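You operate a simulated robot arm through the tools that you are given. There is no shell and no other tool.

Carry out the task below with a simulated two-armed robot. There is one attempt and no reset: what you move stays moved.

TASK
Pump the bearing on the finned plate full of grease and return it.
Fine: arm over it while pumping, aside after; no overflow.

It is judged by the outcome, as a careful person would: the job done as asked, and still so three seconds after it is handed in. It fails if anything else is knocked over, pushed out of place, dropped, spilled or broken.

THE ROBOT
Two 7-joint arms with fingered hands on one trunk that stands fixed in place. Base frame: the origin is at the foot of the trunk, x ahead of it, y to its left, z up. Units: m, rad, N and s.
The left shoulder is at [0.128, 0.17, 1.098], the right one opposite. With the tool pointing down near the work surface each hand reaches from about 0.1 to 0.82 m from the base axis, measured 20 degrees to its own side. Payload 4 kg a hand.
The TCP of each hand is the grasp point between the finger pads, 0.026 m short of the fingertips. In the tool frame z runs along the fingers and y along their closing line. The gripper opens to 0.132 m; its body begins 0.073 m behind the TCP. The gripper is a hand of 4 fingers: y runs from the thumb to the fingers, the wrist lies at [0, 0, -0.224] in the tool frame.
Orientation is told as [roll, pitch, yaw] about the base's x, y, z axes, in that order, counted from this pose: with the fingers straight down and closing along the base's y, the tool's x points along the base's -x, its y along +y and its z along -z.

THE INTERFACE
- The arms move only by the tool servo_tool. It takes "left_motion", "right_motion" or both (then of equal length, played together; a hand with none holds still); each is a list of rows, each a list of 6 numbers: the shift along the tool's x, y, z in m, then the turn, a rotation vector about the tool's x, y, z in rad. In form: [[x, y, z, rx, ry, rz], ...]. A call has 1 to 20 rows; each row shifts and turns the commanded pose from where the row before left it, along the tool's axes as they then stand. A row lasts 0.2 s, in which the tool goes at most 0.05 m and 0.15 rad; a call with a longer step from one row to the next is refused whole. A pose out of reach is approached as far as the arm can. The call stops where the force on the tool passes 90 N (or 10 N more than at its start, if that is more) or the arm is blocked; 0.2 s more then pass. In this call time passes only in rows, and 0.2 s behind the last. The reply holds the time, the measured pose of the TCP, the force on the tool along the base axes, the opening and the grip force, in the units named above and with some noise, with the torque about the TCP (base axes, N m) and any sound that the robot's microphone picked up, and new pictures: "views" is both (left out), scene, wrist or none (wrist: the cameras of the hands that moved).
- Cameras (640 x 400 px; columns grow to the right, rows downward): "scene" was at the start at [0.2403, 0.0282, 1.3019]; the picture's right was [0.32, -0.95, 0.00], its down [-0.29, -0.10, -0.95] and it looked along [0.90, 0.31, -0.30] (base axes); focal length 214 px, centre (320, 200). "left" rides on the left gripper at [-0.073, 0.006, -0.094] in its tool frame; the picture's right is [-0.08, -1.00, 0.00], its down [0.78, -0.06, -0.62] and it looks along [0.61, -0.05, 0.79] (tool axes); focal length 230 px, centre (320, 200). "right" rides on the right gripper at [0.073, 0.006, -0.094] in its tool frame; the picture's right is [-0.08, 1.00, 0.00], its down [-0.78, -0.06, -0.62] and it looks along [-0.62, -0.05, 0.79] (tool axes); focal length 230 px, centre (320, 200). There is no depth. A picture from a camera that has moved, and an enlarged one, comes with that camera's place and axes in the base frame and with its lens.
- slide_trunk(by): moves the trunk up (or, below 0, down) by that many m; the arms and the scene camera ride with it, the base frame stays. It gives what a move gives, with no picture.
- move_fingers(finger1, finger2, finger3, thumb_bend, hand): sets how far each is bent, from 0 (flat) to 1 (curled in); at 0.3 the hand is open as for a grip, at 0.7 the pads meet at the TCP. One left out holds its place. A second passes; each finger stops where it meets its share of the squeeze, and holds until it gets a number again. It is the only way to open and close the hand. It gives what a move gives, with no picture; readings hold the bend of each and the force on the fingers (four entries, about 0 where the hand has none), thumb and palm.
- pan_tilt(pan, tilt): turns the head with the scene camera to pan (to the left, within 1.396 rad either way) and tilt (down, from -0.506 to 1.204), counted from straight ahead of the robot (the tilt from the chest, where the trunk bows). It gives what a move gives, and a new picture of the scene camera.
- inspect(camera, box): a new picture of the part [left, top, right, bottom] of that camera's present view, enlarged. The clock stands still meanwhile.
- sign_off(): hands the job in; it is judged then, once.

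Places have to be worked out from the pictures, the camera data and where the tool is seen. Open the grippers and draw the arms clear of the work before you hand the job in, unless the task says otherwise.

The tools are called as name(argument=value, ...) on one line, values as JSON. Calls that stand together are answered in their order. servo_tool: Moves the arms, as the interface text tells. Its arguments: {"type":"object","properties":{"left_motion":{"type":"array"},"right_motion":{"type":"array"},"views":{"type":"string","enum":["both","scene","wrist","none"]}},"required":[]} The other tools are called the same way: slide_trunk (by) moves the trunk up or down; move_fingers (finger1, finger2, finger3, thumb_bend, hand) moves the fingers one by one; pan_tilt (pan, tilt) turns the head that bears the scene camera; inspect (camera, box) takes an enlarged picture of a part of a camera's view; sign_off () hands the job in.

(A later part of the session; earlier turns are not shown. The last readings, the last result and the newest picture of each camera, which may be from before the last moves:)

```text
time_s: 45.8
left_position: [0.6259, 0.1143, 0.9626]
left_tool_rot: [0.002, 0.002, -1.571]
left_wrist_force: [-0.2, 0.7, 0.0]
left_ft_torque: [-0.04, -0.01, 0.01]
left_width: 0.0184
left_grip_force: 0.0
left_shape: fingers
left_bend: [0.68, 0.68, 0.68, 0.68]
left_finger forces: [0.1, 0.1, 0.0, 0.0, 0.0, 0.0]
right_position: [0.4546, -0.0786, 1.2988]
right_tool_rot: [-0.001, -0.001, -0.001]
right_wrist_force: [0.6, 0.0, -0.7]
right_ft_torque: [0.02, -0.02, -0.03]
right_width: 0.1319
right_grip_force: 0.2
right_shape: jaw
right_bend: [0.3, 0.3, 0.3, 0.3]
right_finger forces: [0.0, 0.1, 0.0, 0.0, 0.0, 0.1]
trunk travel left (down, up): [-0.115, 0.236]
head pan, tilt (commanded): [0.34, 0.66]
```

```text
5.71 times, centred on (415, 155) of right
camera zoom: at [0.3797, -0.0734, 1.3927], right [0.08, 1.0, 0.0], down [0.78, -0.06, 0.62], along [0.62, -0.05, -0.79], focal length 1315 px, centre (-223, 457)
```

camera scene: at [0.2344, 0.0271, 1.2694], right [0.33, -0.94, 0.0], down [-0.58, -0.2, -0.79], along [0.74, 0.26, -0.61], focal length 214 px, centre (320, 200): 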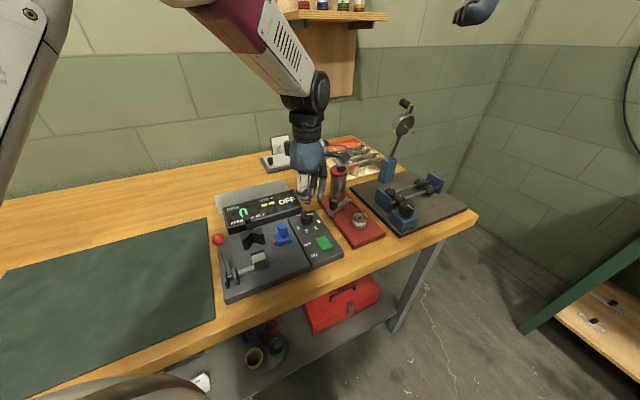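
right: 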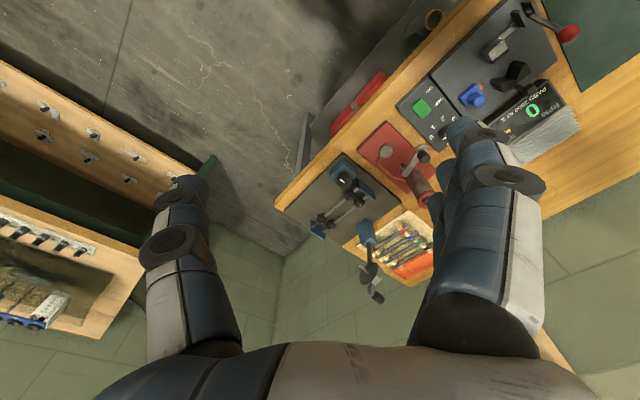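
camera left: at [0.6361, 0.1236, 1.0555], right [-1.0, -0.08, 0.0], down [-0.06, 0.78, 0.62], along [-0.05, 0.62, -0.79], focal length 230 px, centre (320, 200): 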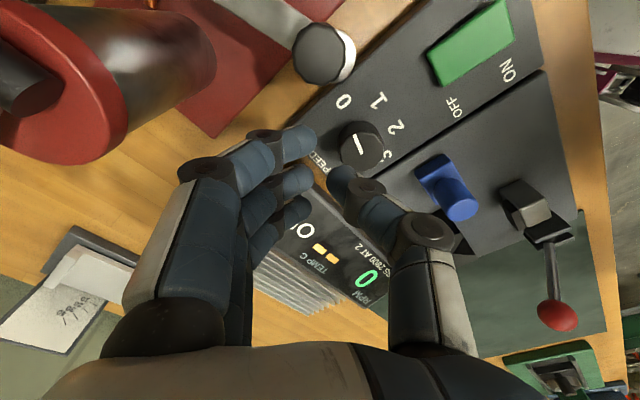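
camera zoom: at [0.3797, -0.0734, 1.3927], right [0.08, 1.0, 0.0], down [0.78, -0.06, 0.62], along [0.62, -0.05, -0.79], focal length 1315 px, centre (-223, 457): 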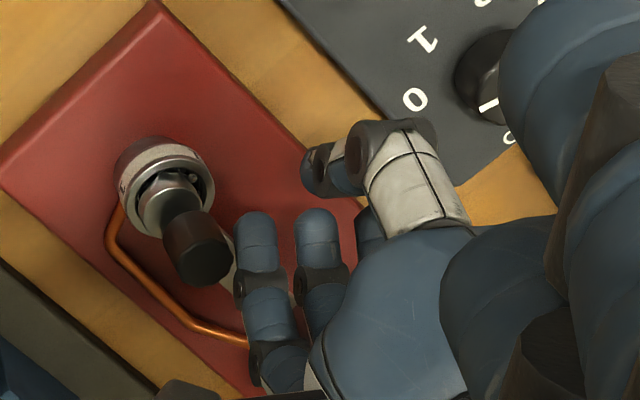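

The disc now sits over the bearing. I back the left hand away (+y, then up) and take close looks to check centring.

servo_tool(left_motion=[[0.015, -0.002, 0, 0, 0, 0], [0.03, -0.002, -0.01, 0, 0, 0], [0.02, 0, -0.04, 0, 0, 0], [0, 0, -0.045, 0, 0, 0], [0, 0, -0.045, 0, 0, 0]], views="both")

inspect(camera="left", box=[220, 0, 380, 120])

inspect(camera="scene", box=[335, 185, 385, 235])

inspect(camera="right", box=[385, 120, 445, 180])

```text
time_s: 47.0
left_position: [0.6212, 0.1805, 1.1039]
left_tool_rot: [0.004, 0.0, -1.569]
left_wrist_force: [-0.6, 1.0, 0.6]
left_ft_torque: [0.01, -0.01, -0.04]
left_width: 0.0182
left_grip_force: 0.1
left_shape: fingers
left_bend: [0.68, 0.68, 0.68, 0.68]
left_finger forces: [0.1, 0.1, 0.0, 0.0, 0.1, 0.1]
right_position: [0.454, -0.0783, 1.2988]
right_tool_rot: [-0.002, -0.001, 0.001]
right_wrist_force: [0.2, 0.3, 0.3]
right_ft_torque: [-0.04, 0.04, -0.05]
right_width: 0.1319
right_grip_force: 0.0
right_shape: jaw
right_bend: [0.3, 0.3, 0.3, 0.3]
right_finger forces: [0.0, 0.0, 0.0, 0.0, 0.0, 0.0]
trunk travel left (down, up): [-0.115, 0.236]
head pan, tilt (commanded): [0.34, 0.66]
camera scene: at [0.2329, 0.0283, 1.2699], right [0.33, -0.94, 0.0], down [-0.58, -0.21, -0.79], along [0.75, 0.26, -0.61], focal length 214 px, centre (320, 200)
camera left: at [0.6273, 0.1076, 1.198], right [-1.0, -0.08, 0.0], down [-0.06, 0.79, 0.62], along [-0.05, 0.61, -0.79], focal length 230 px, centre (320, 200)
```

scene: 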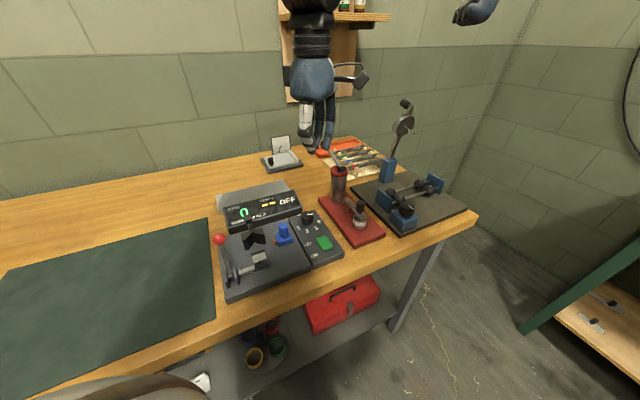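
left: 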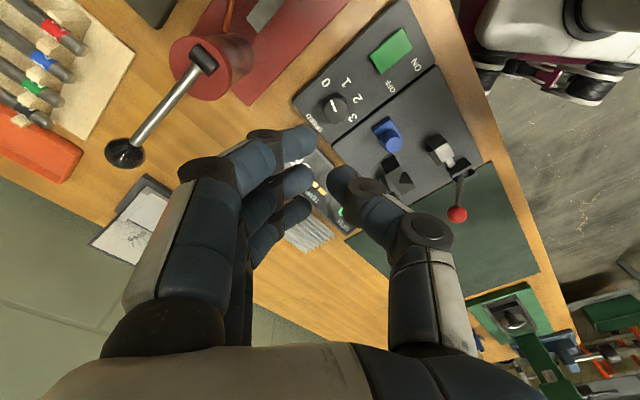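

```text
3.33 times, centred on (300, 60) of left
camera zoom: at [0.6273, 0.1076, 1.198], right [-1.0, -0.08, 0.0], down [-0.06, 0.79, 0.62], along [-0.05, 0.61, -0.79], focal length 767 px, centre (387, 667)
```

zoom: 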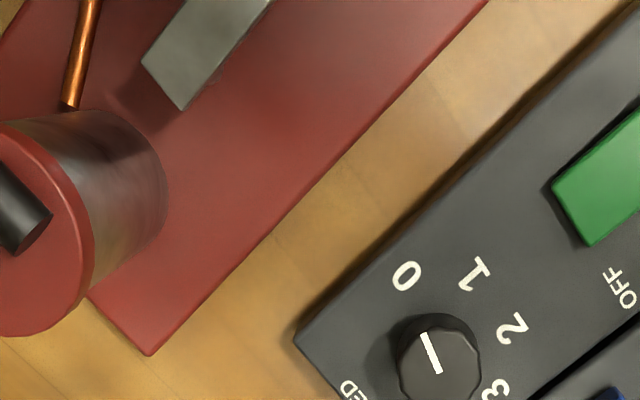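

```text
8.00 times, centred on (360, 210) of scene
camera zoom: at [0.2329, 0.0283, 1.2699], right [0.33, -0.94, 0.0], down [-0.58, -0.21, -0.79], along [0.75, 0.26, -0.61], focal length 1716 px, centre (0, 120)
```

zoom: 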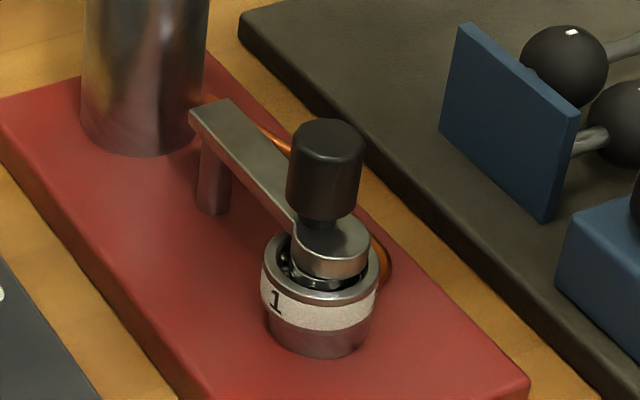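

```text
6.67 times, centred on (415, 150) of right
camera zoom: at [0.3789, -0.0719, 1.3931], right [0.08, 1.0, 0.0], down [0.78, -0.06, 0.62], along [0.62, -0.05, -0.79], focal length 1534 px, centre (-313, 533)
```

zoom: 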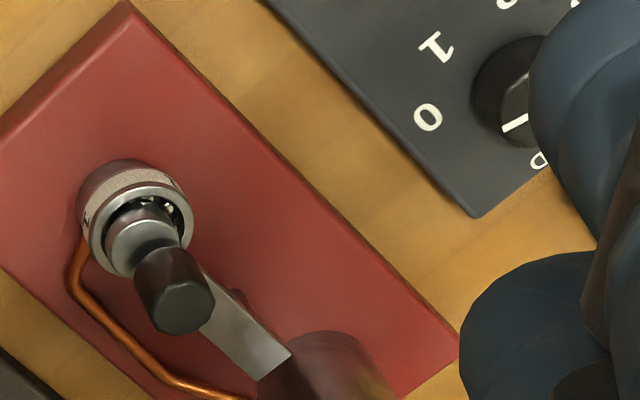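

The arm's disc is over the bearing (within ≈3 mm of centred). Now the lever: I move the left hand out to about (0.70, 0.27, 1.13) and turn it to yaw 0.785 so I can take the ball between thumb and fingers across the lever.

servo_tool(left_motion=[[0.0298, 0.0263, -0.0087, 0, 0, 0], [0.0298, 0.0263, -0.0087, 0, 0, 0], [0.0298, 0.0263, -0.0087, 0, 0, 0], [0, 0, 0, 0, 0, -0.1473], [0, 0, 0, 0, 0, -0.1473], [0, 0, 0, 0, 0, -0.1473], [0, 0, 0, 0, 0, -0.1473], [0, 0, 0, 0, 0, -0.1473], [0, 0, 0, 0, 0, -0.1473], [0, 0, 0, 0, 0, -0.1473], [0, 0, 0, 0, 0, -0.1473], [0, 0, 0, 0, 0, -0.1473], [0, 0, 0, 0, 0, -0.1473], [0, 0, 0, 0, 0, -0.1473], [0, 0, 0, 0, 0, -0.1473], [0, 0, 0, 0, 0, -0.1473], [0, 0, 0, 0, 0, -0.1473], [0, 0, 0, 0, 0, -0.1473], [0, 0, 0, 0, 0, -0.1473]], views="both")

```text
time_s: 51.0
left_position: [0.7023, 0.2687, 1.1283]
left_tool_rot: [-0.001, -0.002, 0.787]
left_wrist_force: [-0.2, -0.5, -0.3]
left_ft_torque: [0.02, -0.01, 0.0]
left_width: 0.0182
left_grip_force: 0.1
left_shape: fingers
left_bend: [0.68, 0.68, 0.68, 0.68]
left_finger forces: [0.1, 0.0, 0.0, 0.0, 0.0, 0.0]
right_position: [0.4533, -0.079, 1.2985]
right_tool_rot: [-0.001, -0.001, -0.001]
right_wrist_force: [-0.5, -0.5, 0.0]
right_ft_torque: [0.01, -0.01, -0.02]
right_width: 0.1319
right_grip_force: 0.1
right_shape: jaw
right_bend: [0.3, 0.3, 0.3, 0.3]
right_finger forces: [0.0, 0.0, 0.1, 0.1, 0.0, 0.0]
trunk travel left (down, up): [-0.115, 0.236]
head pan, tilt (commanded): [0.34, 0.66]
camera scene: at [0.2334, 0.027, 1.2697], right [0.33, -0.94, 0.0], down [-0.58, -0.2, -0.79], along [0.74, 0.26, -0.61], focal length 214 px, centre (320, 200)
camera left: at [0.7483, 0.3228, 1.2233], right [0.76, -0.65, 0.0], down [-0.51, -0.6, 0.61], along [-0.4, -0.47, -0.79], focal length 230 px, centre (320, 200)
```

scene: 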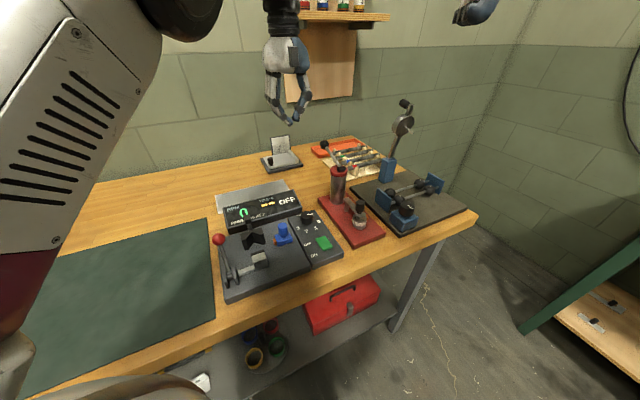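
left: 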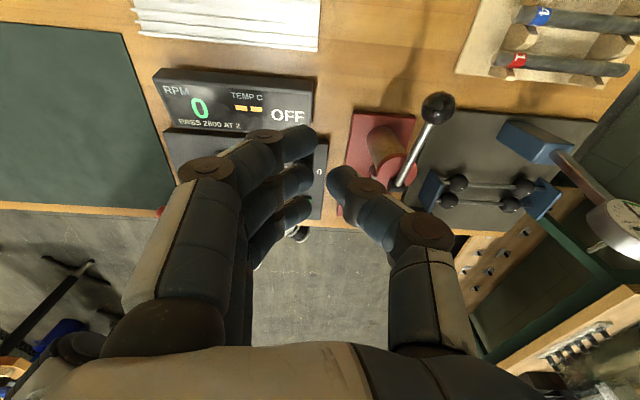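

The ball is at about (0.786, 0.211, 1.02). I open the left fingers to 0.5 and move over it at z ≈ 1.13.

move_fingers(hand="left", finger1=0.5, finger2=0.5, finger3=0.5, thumb_bend=0.5)

servo_tool(left_motion=[[-0.0061, -0.0333, 0, 0, 0, 0], [-0.0061, -0.0333, 0, 0, 0, 0], [-0.0061, -0.0333, 0, 0, 0, 0]], views="both")

inspect(camera="left", box=[220, 60, 420, 220])

```text
time_s: 52.0
left_position: [0.702, 0.2677, 1.1283]
left_tool_rot: [-0.002, -0.004, 0.787]
left_wrist_force: [-0.1, 0.8, -0.3]
left_ft_torque: [-0.02, 0.02, 0.0]
left_width: 0.0699
left_grip_force: 0.0
left_shape: fingers
left_bend: [0.5, 0.5, 0.5, 0.5]
left_finger forces: [0.0, 0.1, 0.0, 0.0, 0.0, 0.0]
right_position: [0.4543, -0.078, 1.2993]
right_tool_rot: [0.0, 0.001, 0.0]
right_wrist_force: [0.9, -0.1, -0.1]
right_ft_torque: [-0.03, 0.01, -0.01]
right_width: 0.1319
right_grip_force: 0.1
right_shape: jaw
right_bend: [0.3, 0.3, 0.3, 0.3]
right_finger forces: [0.0, 0.0, 0.1, 0.0, 0.0, 0.0]
trunk travel left (down, up): [-0.115, 0.236]
head pan, tilt (commanded): [0.34, 0.66]
```

```text
time_s: 52.8
left_position: [0.7426, 0.2261, 1.1218]
left_tool_rot: [-0.003, -0.003, 0.788]
left_wrist_force: [0.5, 1.0, 0.6]
left_ft_torque: [-0.03, -0.02, 0.02]
left_width: 0.0702
left_grip_force: 0.0
left_shape: fingers
left_bend: [0.5, 0.5, 0.5, 0.5]
left_finger forces: [0.0, 0.1, 0.0, 0.0, 0.1, 0.0]
left hand out of reach, approached as far as the arm can: row 2, 3
right_position: [0.4533, -0.0784, 1.2995]
right_tool_rot: [0.0, -0.002, -0.001]
right_wrist_force: [-0.2, -0.6, -0.5]
right_ft_torque: [0.0, 0.02, 0.0]
right_width: 0.1318
right_grip_force: 0.1
right_shape: jaw
right_bend: [0.3, 0.3, 0.3, 0.3]
right_finger forces: [0.0, 0.1, 0.0, 0.0, 0.0, 0.0]
trunk travel left (down, up): [-0.115, 0.236]
head pan, tilt (commanded): [0.34, 0.66]
camera scene: at [0.2332, 0.0271, 1.27], right [0.33, -0.94, 0.0], down [-0.58, -0.2, -0.79], along [0.74, 0.26, -0.61], focal length 214 px, centre (320, 200)
camera left: at [0.7902, 0.2799, 1.2168], right [0.76, -0.65, 0.0], down [-0.51, -0.6, 0.61], along [-0.4, -0.47, -0.79], focal length 230 px, centre (320, 200)
```

scene: 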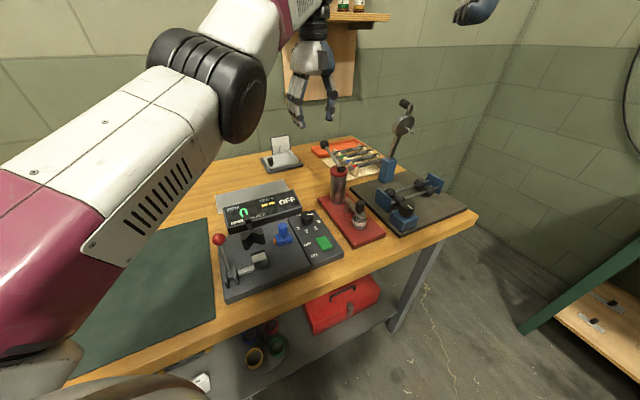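
left: 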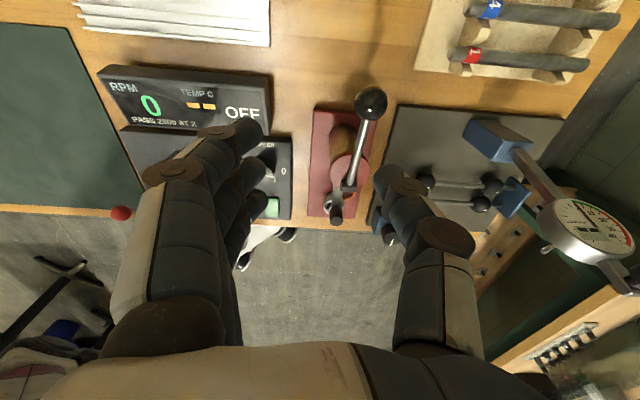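

```text
2.50 times, centred on (320, 140) of left
camera zoom: at [0.7902, 0.2799, 1.2168], right [0.76, -0.65, 0.0], down [-0.51, -0.6, 0.61], along [-0.4, -0.47, -0.79], focal length 575 px, centre (320, 350)
```

zoom: 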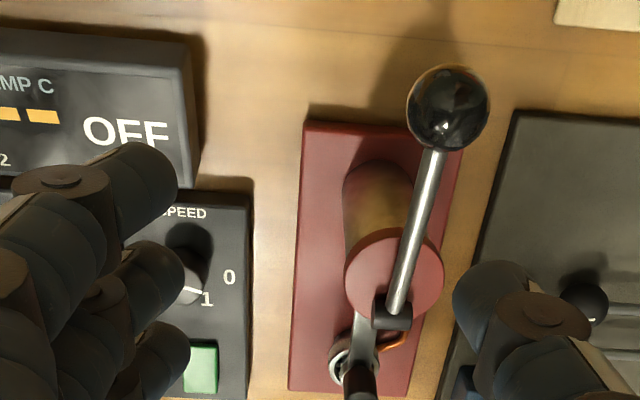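

At this height the ball is just out of reach with a vertical hand. Tilting the hand 0.35 rad outward along the lever's plane pulls the wrist back into reach, so I do that in place (still ≈10 cm above the ball).

servo_tool(left_motion=[[0, 0, 0, 0, -0.12, 0], [0, 0, 0, 0, -0.12, 0], [0, 0, 0, 0, -0.11, 0]], views="both")

inspect(camera="left", box=[220, 100, 420, 260])

inspect(camera="scene", box=[260, 40, 400, 240])

```text
time_s: 53.6
left_position: [0.7892, 0.22, 1.1405]
left_tool_rot: [0.0, -0.353, 0.787]
left_wrist_force: [-0.9, 0.1, 0.1]
left_ft_torque: [0.02, 0.02, 0.01]
left_width: 0.07
left_grip_force: 0.0
left_shape: fingers
left_bend: [0.5, 0.5, 0.5, 0.5]
left_finger forces: [0.1, 0.0, 0.0, 0.1, 0.0, 0.0]
left hand out of reach, approached as far as the arm can: row 1, 2, 3
right_position: [0.4545, -0.0785, 1.2985]
right_tool_rot: [0.001, 0.001, -0.002]
right_wrist_force: [0.3, 0.1, -0.3]
right_ft_torque: [0.02, -0.03, -0.01]
right_width: 0.1318
right_grip_force: 0.0
right_shape: jaw
right_bend: [0.3, 0.3, 0.3, 0.3]
right_finger forces: [0.0, 0.1, 0.1, 0.0, 0.0, 0.1]
trunk travel left (down, up): [-0.115, 0.236]
head pan, tilt (commanded): [0.34, 0.66]
camera scene: at [0.2334, 0.0268, 1.2697], right [0.33, -0.94, 0.0], down [-0.58, -0.2, -0.79], along [0.74, 0.26, -0.61], focal length 214 px, centre (320, 200)
camera left: at [0.8106, 0.2493, 1.2546], right [0.76, -0.65, 0.03], down [-0.63, -0.72, 0.31], along [-0.18, -0.25, -0.95], focal length 230 px, centre (320, 200)
```

scene: 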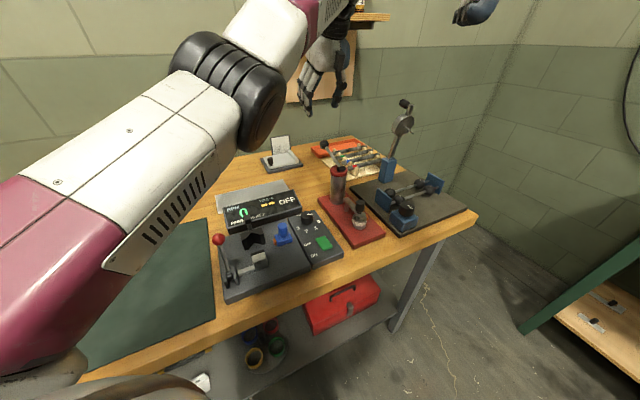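
left: 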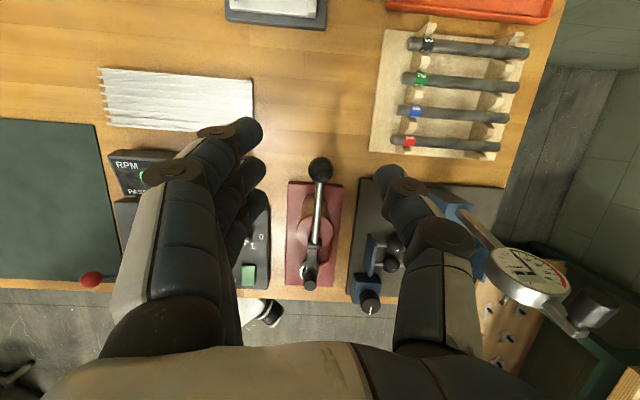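

```text
2.50 times, centred on (320, 180) of left
camera zoom: at [0.8106, 0.2493, 1.2546], right [0.76, -0.65, 0.03], down [-0.63, -0.72, 0.31], along [-0.18, -0.25, -0.95], focal length 575 px, centre (320, 250)
```

zoom: 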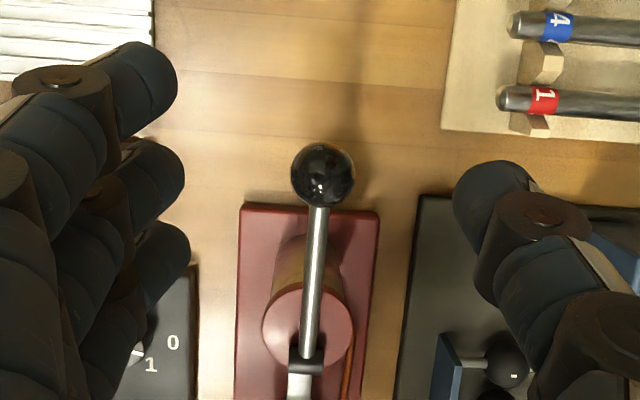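

```text
2.00 times, centred on (330, 140) of scene
camera zoom: at [0.2334, 0.0268, 1.2697], right [0.33, -0.94, 0.0], down [-0.58, -0.2, -0.79], along [0.74, 0.26, -0.61], focal length 429 px, centre (300, 320)
```

zoom: 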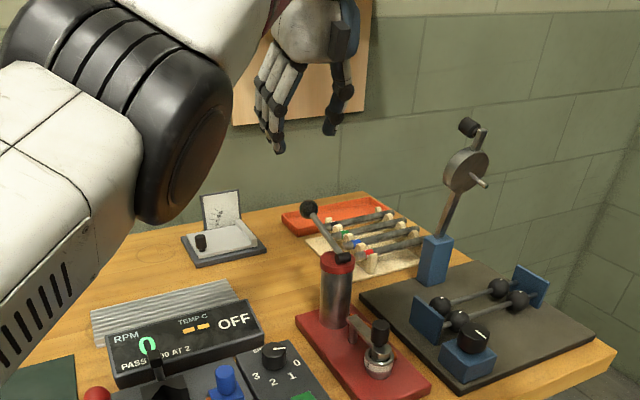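

The view is now straight along the lever and the ball is central between fingers and thumb. I descend two-thirds of the way and check.

servo_tool(left_motion=[[0.0115, 0.0002, 0.0334, 0, 0, 0], [0.0115, 0.0002, 0.0334, 0, 0, 0]], views="wrist")

inspect(camera="left", box=[220, 100, 420, 260])

inspect(camera="scene", box=[280, 80, 380, 240])

```text
time_s: 54.2
left_position: [0.8116, 0.2199, 1.0752]
left_tool_rot: [-0.002, -0.354, 0.787]
left_wrist_force: [-0.3, -0.9, 0.5]
left_ft_torque: [-0.01, 0.04, -0.03]
left_width: 0.0699
left_grip_force: 0.0
left_shape: fingers
left_bend: [0.5, 0.5, 0.5, 0.5]
left_finger forces: [0.0, 0.0, 0.0, 0.0, 0.0, 0.1]
left hand out of reach, approached as far as the arm can: row 1, 2
right_position: [0.4539, -0.0782, 1.2992]
right_tool_rot: [0.0, -0.001, -0.003]
right_wrist_force: [0.7, 0.0, 0.8]
right_ft_torque: [0.0, -0.03, 0.0]
right_width: 0.1319
right_grip_force: 0.0
right_shape: jaw
right_bend: [0.3, 0.3, 0.3, 0.3]
right_finger forces: [0.0, 0.1, 0.0, 0.0, 0.1, 0.0]
trunk travel left (down, up): [-0.115, 0.236]
head pan, tilt (commanded): [0.34, 0.66]
camera left: at [0.834, 0.2484, 1.189], right [0.76, -0.65, 0.03], down [-0.63, -0.72, 0.31], along [-0.18, -0.25, -0.95], focal length 230 px, centre (320, 200)
```

left: 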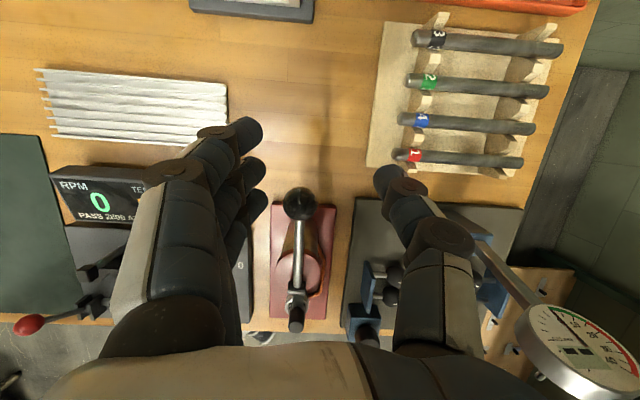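

```text
2.50 times, centred on (320, 180) of left
camera zoom: at [0.834, 0.2484, 1.189], right [0.76, -0.65, 0.03], down [-0.63, -0.72, 0.31], along [-0.18, -0.25, -0.95], focal length 575 px, centre (320, 250)
```

zoom: 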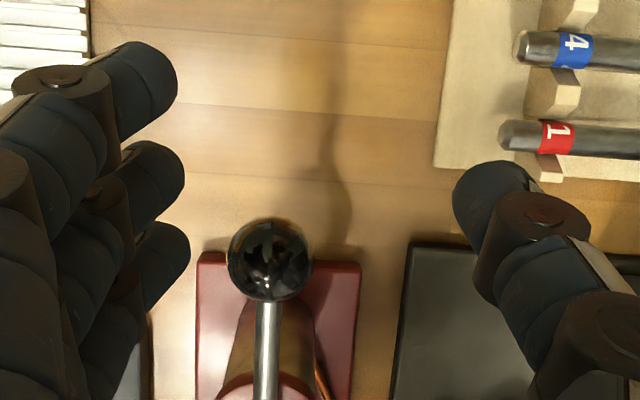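

```text
2.50 times, centred on (330, 160) of scene
camera zoom: at [0.234, 0.0271, 1.2695], right [0.33, -0.94, 0.0], down [-0.58, -0.2, -0.79], along [0.74, 0.26, -0.61], focal length 536 px, centre (295, 300)
```

zoom: 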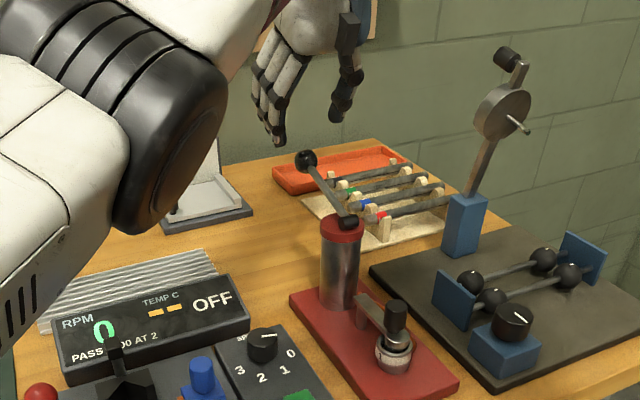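

The arm reports out of reach in this tilted posture and drifts outward, so I'll back up and try a simpler approach: upright hand at yaw ≈ 0, where finger 1 extends farthest outward and can press the ball. First raise, un-tilt and turn.

servo_tool(left_motion=[[-0.0121, 0, -0.0328, 0, 0, 0], [-0.0121, 0, -0.0328, 0, 0, 0], [0, 0, 0, 0, 0.118, 0], [0, 0, 0, 0, 0.118, 0], [0, 0, 0, 0, 0.118, 0], [0.03, 0.03, 0, 0, 0, 0], [0, 0, 0, 0, 0, 0.1312], [0, 0, 0, 0, 0, 0.1312], [0, 0, 0, 0, 0, 0.1312], [0, 0, 0, 0, 0, 0.1312], [0, 0, 0, 0, 0, 0.1312], [0, 0, 0, 0, 0, 0.1312]], views="both")

```text
time_s: 56.8
left_position: [0.7001, 0.2194, 1.1218]
left_tool_rot: [-0.001, -0.002, -0.004]
left_wrist_force: [-0.3, -0.9, -0.1]
left_ft_torque: [-0.03, -0.02, 0.02]
left_width: 0.0701
left_grip_force: 0.1
left_shape: fingers
left_bend: [0.5, 0.5, 0.5, 0.5]
left_finger forces: [0.0, 0.0, 0.1, 0.0, 0.0, 0.1]
left hand out of reach, approached as far as the arm can: row 1, 2, 3, 4, 5
right_position: [0.4527, -0.0785, 1.2988]
right_tool_rot: [0.001, 0.0, -0.002]
right_wrist_force: [0.2, 0.3, -0.3]
right_ft_torque: [-0.01, -0.01, 0.0]
right_width: 0.132
right_grip_force: 0.1
right_shape: jaw
right_bend: [0.3, 0.3, 0.3, 0.3]
right_finger forces: [0.0, 0.1, 0.0, 0.0, 0.1, 0.0]
trunk travel left (down, up): [-0.115, 0.236]
head pan, tilt (commanded): [0.34, 0.66]
camera scene: at [0.2335, 0.0271, 1.2697], right [0.33, -0.94, 0.0], down [-0.58, -0.2, -0.79], along [0.74, 0.26, -0.61], focal length 214 px, centre (320, 200)
camera left: at [0.773, 0.2247, 1.2161], right [0.07, -1.0, 0.0], down [-0.79, -0.06, 0.62], along [-0.61, -0.05, -0.79], focal length 230 px, centre (320, 200)
```

scene: 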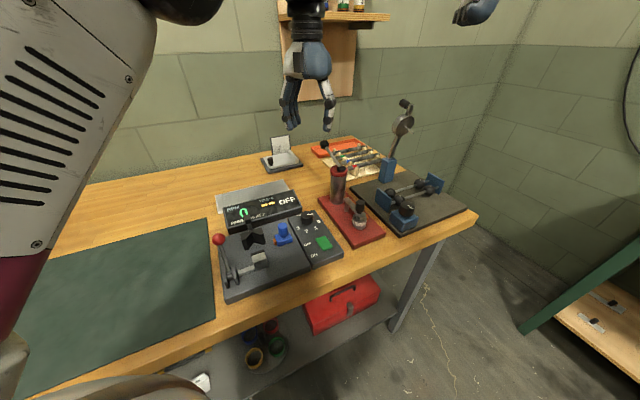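
left: 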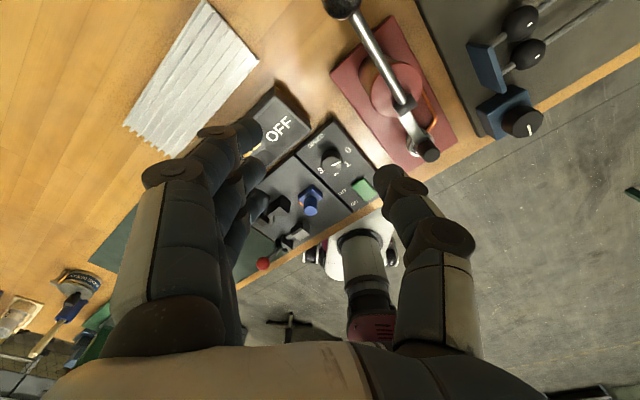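

Upright at yaw 0 the arm is in reach at (0.700, 0.219). I test a forward tilt of 0.3 rad here, well short of the limit, to see whether this posture is feasible.

servo_tool(left_motion=[[0, 0, 0, 0, -0.15, 0], [0, 0, 0, 0, -0.15, 0]], views="none")

```text
time_s: 57.4
left_position: [0.699, 0.2186, 1.1221]
left_tool_rot: [0.0, -0.3, -0.001]
left_wrist_force: [-0.1, -1.1, 0.9]
left_ft_torque: [0.03, 0.02, -0.05]
left_width: 0.0703
left_grip_force: 0.1
left_shape: fingers
left_bend: [0.5, 0.5, 0.5, 0.5]
left_finger forces: [0.1, 0.0, 0.1, 0.0, 0.0, 0.0]
right_position: [0.4527, -0.0779, 1.2983]
right_tool_rot: [-0.001, -0.001, -0.002]
right_wrist_force: [0.7, 0.5, 0.5]
right_ft_torque: [0.01, 0.02, -0.02]
right_width: 0.132
right_grip_force: 0.1
right_shape: jaw
right_bend: [0.3, 0.3, 0.3, 0.3]
right_finger forces: [0.1, 0.0, 0.1, 0.0, 0.0, 0.0]
trunk travel left (down, up): [-0.115, 0.236]
head pan, tilt (commanded): [0.34, 0.66]
```

Tilt at yaw 0 is feasible. I turn to yaw 0.36 (so the thumb clears the lever shaft) and move out over the ball at z ≈ 1.10.

servo_tool(left_motion=[[0, 0, 0, -0.0355, 0, -0.1146], [0, 0, 0, -0.0355, 0, -0.1146], [0, 0, 0, -0.0355, 0, -0.1146], [-0.0344, -0.0189, 0.0222, 0, 0, 0], [-0.0344, -0.0189, 0.0222, 0, 0, 0]], views="both")

inspect(camera="left", box=[220, 100, 420, 260])

```text
time_s: 58.6
left_position: [0.7878, 0.2112, 1.097]
left_tool_rot: [-0.001, -0.296, 0.361]
left_wrist_force: [0.6, -0.6, 0.4]
left_ft_torque: [0.0, 0.0, 0.03]
left_width: 0.0702
left_grip_force: 0.1
left_shape: fingers
left_bend: [0.5, 0.5, 0.5, 0.5]
left_finger forces: [0.1, 0.0, 0.1, 0.0, 0.0, 0.0]
right_position: [0.4553, -0.0795, 1.2981]
right_tool_rot: [0.002, 0.002, -0.003]
right_wrist_force: [0.5, -0.2, -0.8]
right_ft_torque: [0.0, 0.04, 0.02]
right_width: 0.1318
right_grip_force: 0.1
right_shape: jaw
right_bend: [0.3, 0.3, 0.3, 0.3]
right_finger forces: [0.0, 0.0, 0.1, 0.1, 0.0, 0.0]
trunk travel left (down, up): [-0.115, 0.236]
head pan, tilt (commanded): [0.34, 0.66]
camera scene: at [0.2347, 0.0272, 1.2691], right [0.33, -0.94, 0.0], down [-0.58, -0.2, -0.79], along [0.74, 0.26, -0.61], focal length 214 px, centre (320, 200)
camera left: at [0.8258, 0.2315, 1.2087], right [0.42, -0.91, 0.02], down [-0.85, -0.38, 0.36], along [-0.32, -0.17, -0.93], focal length 230 px, centre (320, 200)
```

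scene: 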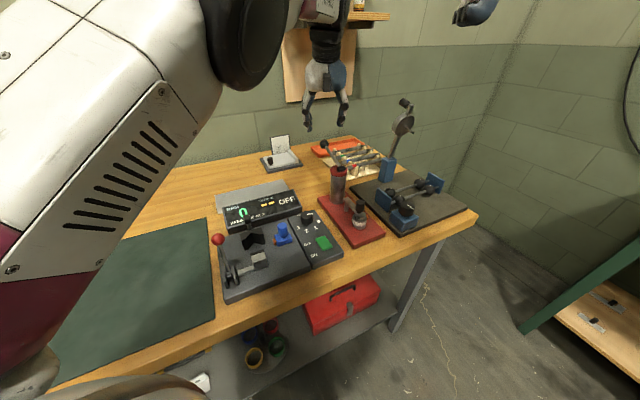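
left: 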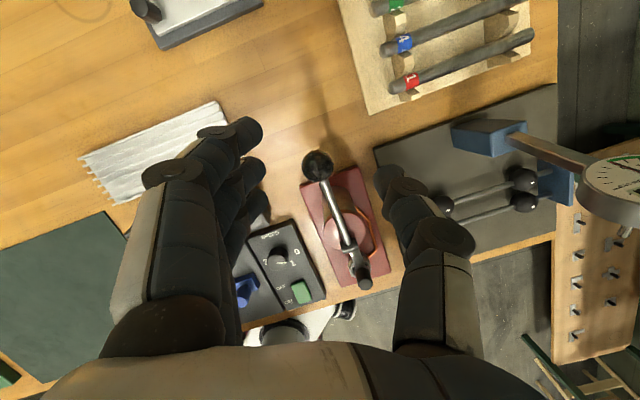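

```text
2.50 times, centred on (320, 180) of left
camera zoom: at [0.8258, 0.2315, 1.2087], right [0.42, -0.91, 0.02], down [-0.85, -0.38, 0.36], along [-0.32, -0.17, -0.93], focal length 575 px, centre (320, 250)
```

zoom: 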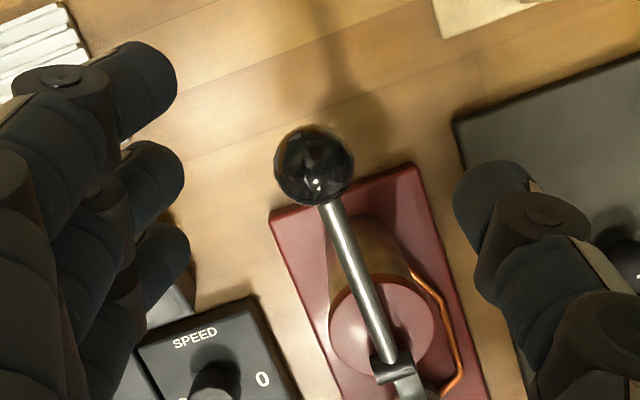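

In this posture the ball is reachable and centred between thumb and fingers, ≈7 cm ahead along the tool axis. I descend onto it.

servo_tool(left_motion=[[0.01, 0.0002, 0.035, 0, 0, 0], [0.0103, 0.0003, 0.035, 0, 0, 0]], views="none")

inspect(camera="left", box=[220, 100, 420, 260])

inspect(camera="scene", box=[290, 90, 400, 240])

```text
time_s: 59.2
left_position: [0.7872, 0.2133, 1.0262]
left_tool_rot: [-0.001, -0.299, 0.359]
left_wrist_force: [-0.8, 0.4, -0.2]
left_ft_torque: [-0.02, -0.01, 0.02]
left_width: 0.0704
left_grip_force: 0.0
left_shape: fingers
left_bend: [0.5, 0.5, 0.5, 0.5]
left_finger forces: [0.0, 0.1, 0.0, 0.0, 0.0, 0.0]
right_position: [0.4536, -0.079, 1.2994]
right_tool_rot: [0.0, -0.001, -0.001]
right_wrist_force: [-0.7, 0.4, 0.1]
right_ft_torque: [0.01, -0.03, 0.0]
right_width: 0.1318
right_grip_force: 0.0
right_shape: jaw
right_bend: [0.3, 0.3, 0.3, 0.3]
right_finger forces: [0.0, 0.1, 0.0, 0.0, 0.1, 0.1]
trunk travel left (down, up): [-0.115, 0.236]
head pan, tilt (commanded): [0.34, 0.66]
```

```text
2.50 times, centred on (320, 180) of left
camera zoom: at [0.8251, 0.2325, 1.1373], right [0.42, -0.91, 0.02], down [-0.85, -0.38, 0.36], along [-0.32, -0.17, -0.93], focal length 575 px, centre (320, 250)
```

zoom: 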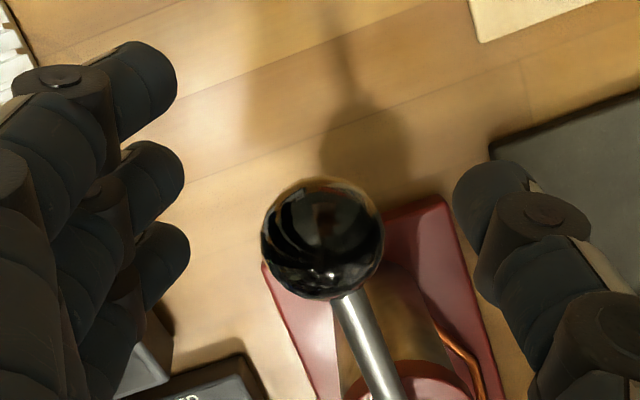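

```text
2.67 times, centred on (345, 165) of scene
camera zoom: at [0.2336, 0.0271, 1.2696], right [0.33, -0.94, 0.0], down [-0.58, -0.2, -0.79], along [0.74, 0.26, -0.61], focal length 572 px, centre (253, 293)
```

zoom: 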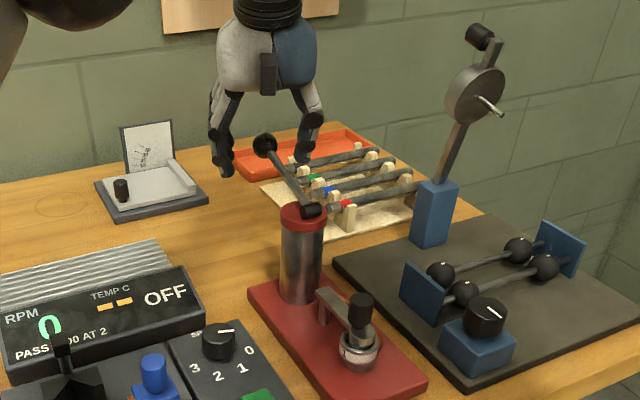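

The ball sits right at the grasp point. I close thumb and middle finger on it, keeping the outer fingers back from the shaft.

move_fingers(hand="left", finger1=0.6, finger2=0.75, finger3=0.6, thumb_bend=0.75)

inspect(camera="left", box=[220, 100, 420, 260])

inspect(camera="scene", box=[310, 120, 400, 240])

```text
time_s: 60.2
left_position: [0.7886, 0.2111, 1.0233]
left_tool_rot: [0.0, -0.3, 0.36]
left_wrist_force: [5.6, -7.3, -7.0]
left_ft_torque: [-0.08, -0.05, -0.02]
left_width: 0.0318
left_grip_force: 10.6
left_shape: fingers
left_bend: [0.6, 0.67, 0.6, 0.68]
left_finger forces: [0.1, 6.1, 0.0, 0.1, 14.9, 0.0]
right_position: [0.4556, -0.08, 1.2977]
right_tool_rot: [0.0, -0.002, -0.003]
right_wrist_force: [0.7, 0.2, -0.6]
right_ft_torque: [0.02, 0.01, -0.01]
right_width: 0.1318
right_grip_force: 0.1
right_shape: jaw
right_bend: [0.3, 0.3, 0.3, 0.3]
right_finger forces: [0.0, 0.0, 0.1, 0.1, 0.0, 0.0]
trunk travel left (down, up): [-0.115, 0.236]
head pan, tilt (commanded): [0.34, 0.66]
```

```text
2.50 times, centred on (320, 180) of left
camera zoom: at [0.8262, 0.2313, 1.1363], right [0.42, -0.91, 0.02], down [-0.85, -0.38, 0.36], along [-0.32, -0.17, -0.93], focal length 575 px, centre (320, 250)
```

zoom: 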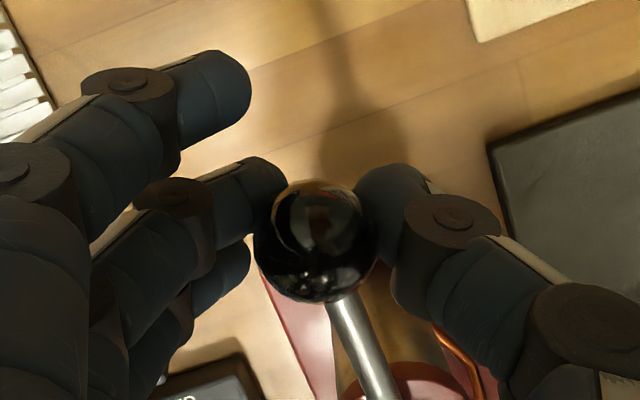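

```text
3.33 times, centred on (355, 180) of scene
camera zoom: at [0.2349, 0.0263, 1.2693], right [0.33, -0.94, 0.0], down [-0.58, -0.2, -0.79], along [0.74, 0.26, -0.61], focal length 715 px, centre (203, 267)
```

zoom: 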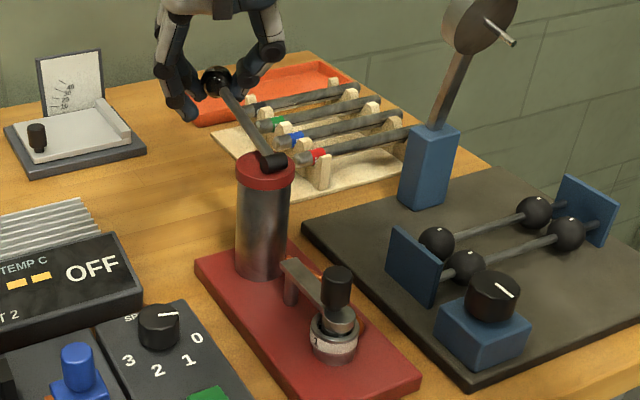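

The ball is held (thumb bearing harder than the finger). I shift 2 mm toward the thumb to balance and begin the down-stroke with one small arc step, watching the force; first a close look at the dry bearing for reference.

inspect(camera="scene", box=[350, 200, 375, 225])

servo_tool(left_motion=[[0, -0.002, 0, 0, 0, 0], [0.0017, 0.0013, 0.0155, 0, 0, 0]], views="none")

inspect(camera="scene", box=[310, 120, 400, 240])

```text
16.00 times, centred on (362, 212) of scene
camera zoom: at [0.2349, 0.0263, 1.2693], right [0.33, -0.94, 0.0], down [-0.58, -0.2, -0.79], along [0.74, 0.26, -0.61], focal length 3432 px, centre (-360, 0)
```

zoom: 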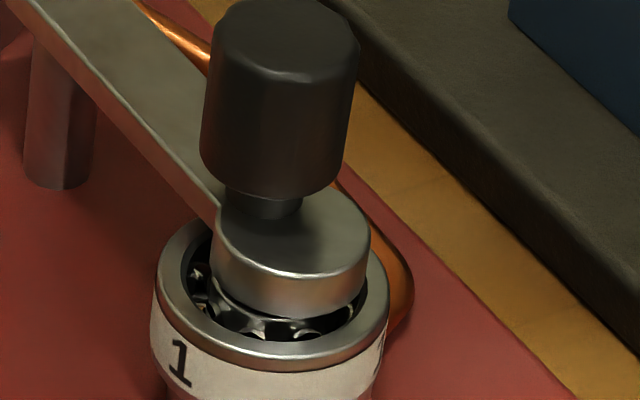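

```text
time_s: 60.8
left_position: [0.7917, 0.212, 1.0116]
left_tool_rot: [-0.001, -0.301, 0.36]
left_wrist_force: [3.8, -6.8, 0.7]
left_ft_torque: [-0.01, -0.05, 0.02]
left_width: 0.0267
left_grip_force: 4.0
left_shape: fingers
left_bend: [0.6, 0.71, 0.6, 0.72]
left_finger forces: [0.0, 0.0, 0.0, 0.0, 7.8, 0.0]
right_position: [0.4547, -0.0799, 1.3001]
right_tool_rot: [0.0, 0.0, -0.002]
right_wrist_force: [0.1, -0.6, 1.5]
right_ft_torque: [-0.03, -0.02, -0.03]
right_width: 0.1319
right_grip_force: 0.2
right_shape: jaw
right_bend: [0.3, 0.3, 0.3, 0.3]
right_finger forces: [0.1, 0.0, 0.0, 0.1, 0.0, 0.1]
trunk travel left (down, up): [-0.115, 0.236]
head pan, tilt (commanded): [0.34, 0.66]
```

```text
3.33 times, centred on (355, 180) of scene
camera zoom: at [0.2344, 0.0264, 1.2697], right [0.33, -0.94, 0.0], down [-0.58, -0.2, -0.79], along [0.74, 0.26, -0.61], focal length 715 px, centre (203, 267)
```

zoom: 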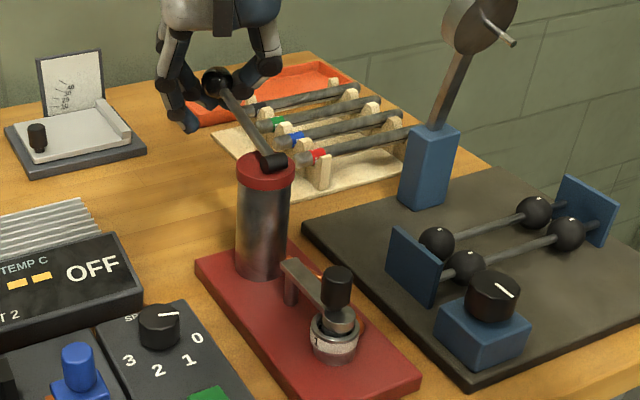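

The hand slipped down around the ball rather than moving it, so the lever needs a firmer push. I'll release, back off above the ball, close the fingers and press from above with the fingertip cluster.

move_fingers(hand="left", finger1=0.5, finger2=0.5, finger3=0.5, thumb_bend=0.5)

servo_tool(left_motion=[[-0.0008, 0.0004, -0.022, 0, 0, 0], [-0.0008, 0.0003, -0.022, 0, 0, 0], [0, 0, -0.022, 0, 0, 0], [0, 0, -0.012, 0, 0, 0]], views="none")

move_fingers(hand="left", finger1=0.69, finger2=0.69, finger3=0.69, thumb_bend=0.69)

inspect(camera="left", box=[220, 60, 420, 260])

inspect(camera="scene", box=[310, 90, 400, 240])

```text
time_s: 61.8
left_position: [0.791, 0.2139, 1.0099]
left_tool_rot: [-0.002, -0.3, 0.361]
left_wrist_force: [-0.1, 0.6, -0.2]
left_ft_torque: [-0.01, -0.01, -0.05]
left_width: 0.0699
left_grip_force: 0.0
left_shape: fingers
left_bend: [0.5, 0.5, 0.5, 0.5]
left_finger forces: [0.1, 0.1, 0.0, 0.1, 0.0, 0.0]
right_position: [0.4535, -0.0786, 1.2989]
right_tool_rot: [-0.001, 0.0, -0.004]
right_wrist_force: [-0.1, -0.1, 0.1]
right_ft_torque: [0.0, -0.01, -0.02]
right_width: 0.1319
right_grip_force: 0.2
right_shape: jaw
right_bend: [0.3, 0.3, 0.3, 0.3]
right_finger forces: [0.0, 0.1, 0.1, 0.0, 0.1, 0.0]
trunk travel left (down, up): [-0.115, 0.236]
head pan, tilt (commanded): [0.34, 0.66]
```

```text
time_s: 62.8
left_position: [0.7702, 0.2068, 1.0869]
left_tool_rot: [-0.001, -0.3, 0.358]
left_wrist_force: [0.1, 0.3, -0.4]
left_ft_torque: [-0.02, 0.02, 0.03]
left_width: 0.0702
left_grip_force: 0.1
left_shape: fingers
left_bend: [0.5, 0.5, 0.5, 0.5]
left_finger forces: [0.1, 0.0, 0.1, 0.0, 0.0, 0.1]
right_position: [0.4533, -0.0786, 1.2992]
right_tool_rot: [0.0, -0.002, -0.001]
right_wrist_force: [0.6, 0.1, 0.2]
right_ft_torque: [-0.01, 0.0, 0.01]
right_width: 0.1318
right_grip_force: 0.0
right_shape: jaw
right_bend: [0.3, 0.3, 0.3, 0.3]
right_finger forces: [0.1, 0.0, 0.1, 0.0, 0.0, 0.0]
trunk travel left (down, up): [-0.115, 0.236]
head pan, tilt (commanded): [0.34, 0.66]
```

```text
time_s: 63.8
left_position: [0.7711, 0.2064, 1.0861]
left_tool_rot: [-0.002, -0.301, 0.359]
left_wrist_force: [0.3, 0.7, 0.5]
left_ft_torque: [-0.01, 0.03, 0.02]
left_width: 0.0162
left_grip_force: 0.0
left_shape: fingers
left_bend: [0.69, 0.69, 0.69, 0.69]
left_finger forces: [0.0, 0.0, 0.0, 0.1, 0.0, 0.0]
right_position: [0.4527, -0.0792, 1.2989]
right_tool_rot: [-0.001, 0.001, -0.001]
right_wrist_force: [0.9, -0.1, -0.1]
right_ft_torque: [-0.02, -0.02, -0.01]
right_width: 0.1319
right_grip_force: 0.0
right_shape: jaw
right_bend: [0.3, 0.3, 0.3, 0.3]
right_finger forces: [0.1, 0.0, 0.0, 0.1, 0.0, 0.0]
trunk travel left (down, up): [-0.115, 0.236]
head pan, tilt (commanded): [0.34, 0.66]
```

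```text
2.00 times, centred on (320, 160) of left
camera zoom: at [0.808, 0.2261, 1.198], right [0.42, -0.91, 0.02], down [-0.85, -0.38, 0.36], along [-0.32, -0.17, -0.93], focal length 460 px, centre (320, 280)
```

zoom: 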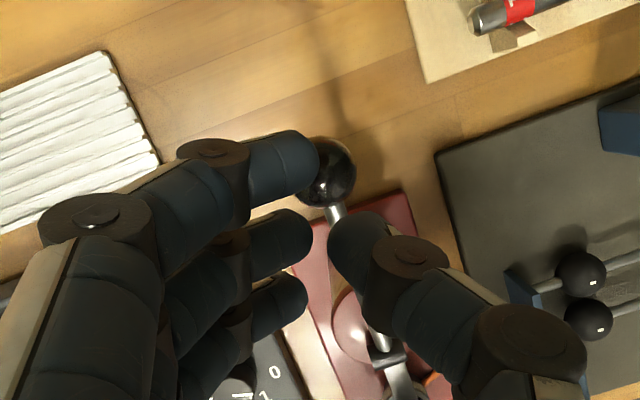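

```text
2.67 times, centred on (355, 165) of scene
camera zoom: at [0.2334, 0.0271, 1.2697], right [0.33, -0.94, 0.0], down [-0.58, -0.2, -0.79], along [0.74, 0.26, -0.61], focal length 572 px, centre (227, 293)
```

zoom: 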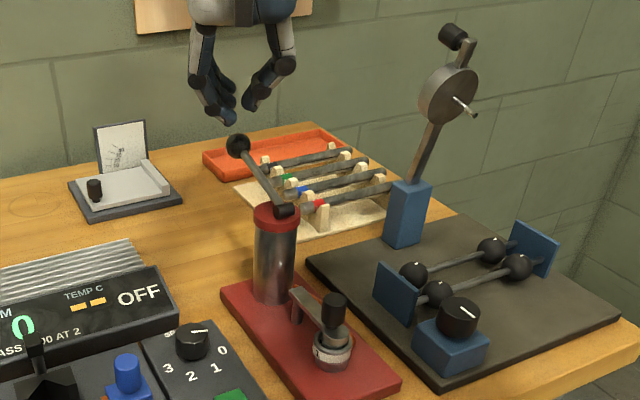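

The fingertip cluster (16 mm gap) lines up over the ball, ≈3 cm above it; the lever hasn't moved. I lower to touch it.

servo_tool(left_motion=[[0.002, -0.001, 0.015, 0, 0, 0], [0.0016, -0.0011, 0.014, 0, 0, 0]], views="none")

inspect(camera="scene", box=[310, 100, 370, 180])

inspect(camera="left", box=[220, 60, 420, 260])

```text
time_s: 64.4
left_position: [0.7768, 0.2045, 1.0561]
left_tool_rot: [-0.002, -0.302, 0.359]
left_wrist_force: [-0.5, 0.2, -0.1]
left_ft_torque: [-0.03, 0.03, -0.04]
left_width: 0.0166
left_grip_force: 0.1
left_shape: fingers
left_bend: [0.69, 0.69, 0.69, 0.69]
left_finger forces: [0.1, 0.1, 0.1, 0.0, 0.1, 0.0]
right_position: [0.4546, -0.0793, 1.2995]
right_tool_rot: [0.0, 0.0, -0.002]
right_wrist_force: [0.2, -0.2, 0.4]
right_ft_torque: [-0.02, 0.01, -0.03]
right_width: 0.132
right_grip_force: 0.2
right_shape: jaw
right_bend: [0.3, 0.3, 0.3, 0.3]
right_finger forces: [0.0, 0.0, 0.0, 0.0, 0.0, 0.0]
trunk travel left (down, up): [-0.115, 0.236]
head pan, tilt (commanded): [0.34, 0.66]
```

```text
5.00 times, centred on (340, 140) of scene
camera zoom: at [0.2336, 0.0271, 1.2696], right [0.33, -0.94, 0.0], down [-0.58, -0.2, -0.79], along [0.74, 0.26, -0.61], focal length 1072 px, centre (220, 500)
```

zoom: 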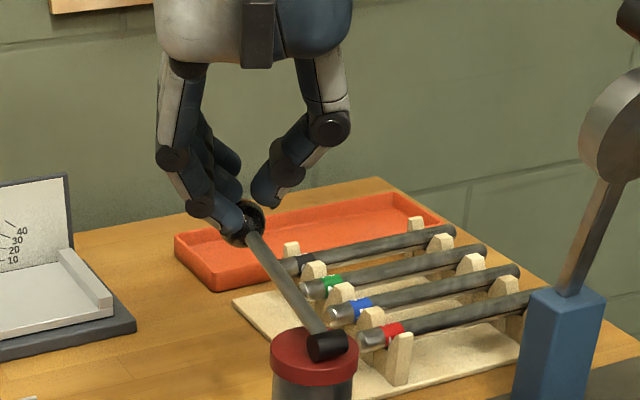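

```text
2.00 times, centred on (320, 160) of left
camera zoom: at [0.8135, 0.2251, 1.1689], right [0.42, -0.91, 0.02], down [-0.85, -0.38, 0.36], along [-0.32, -0.17, -0.93], focal length 460 px, centre (320, 280)
```

zoom: 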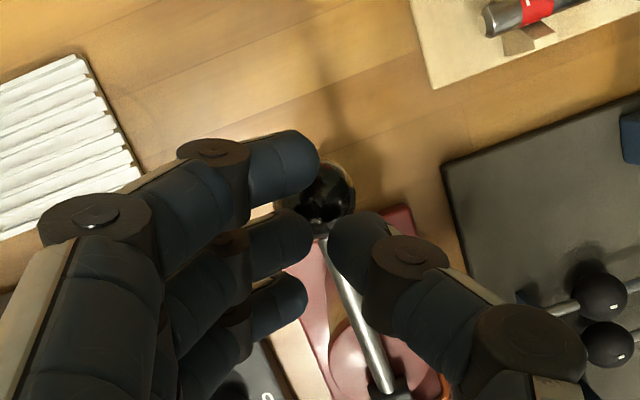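

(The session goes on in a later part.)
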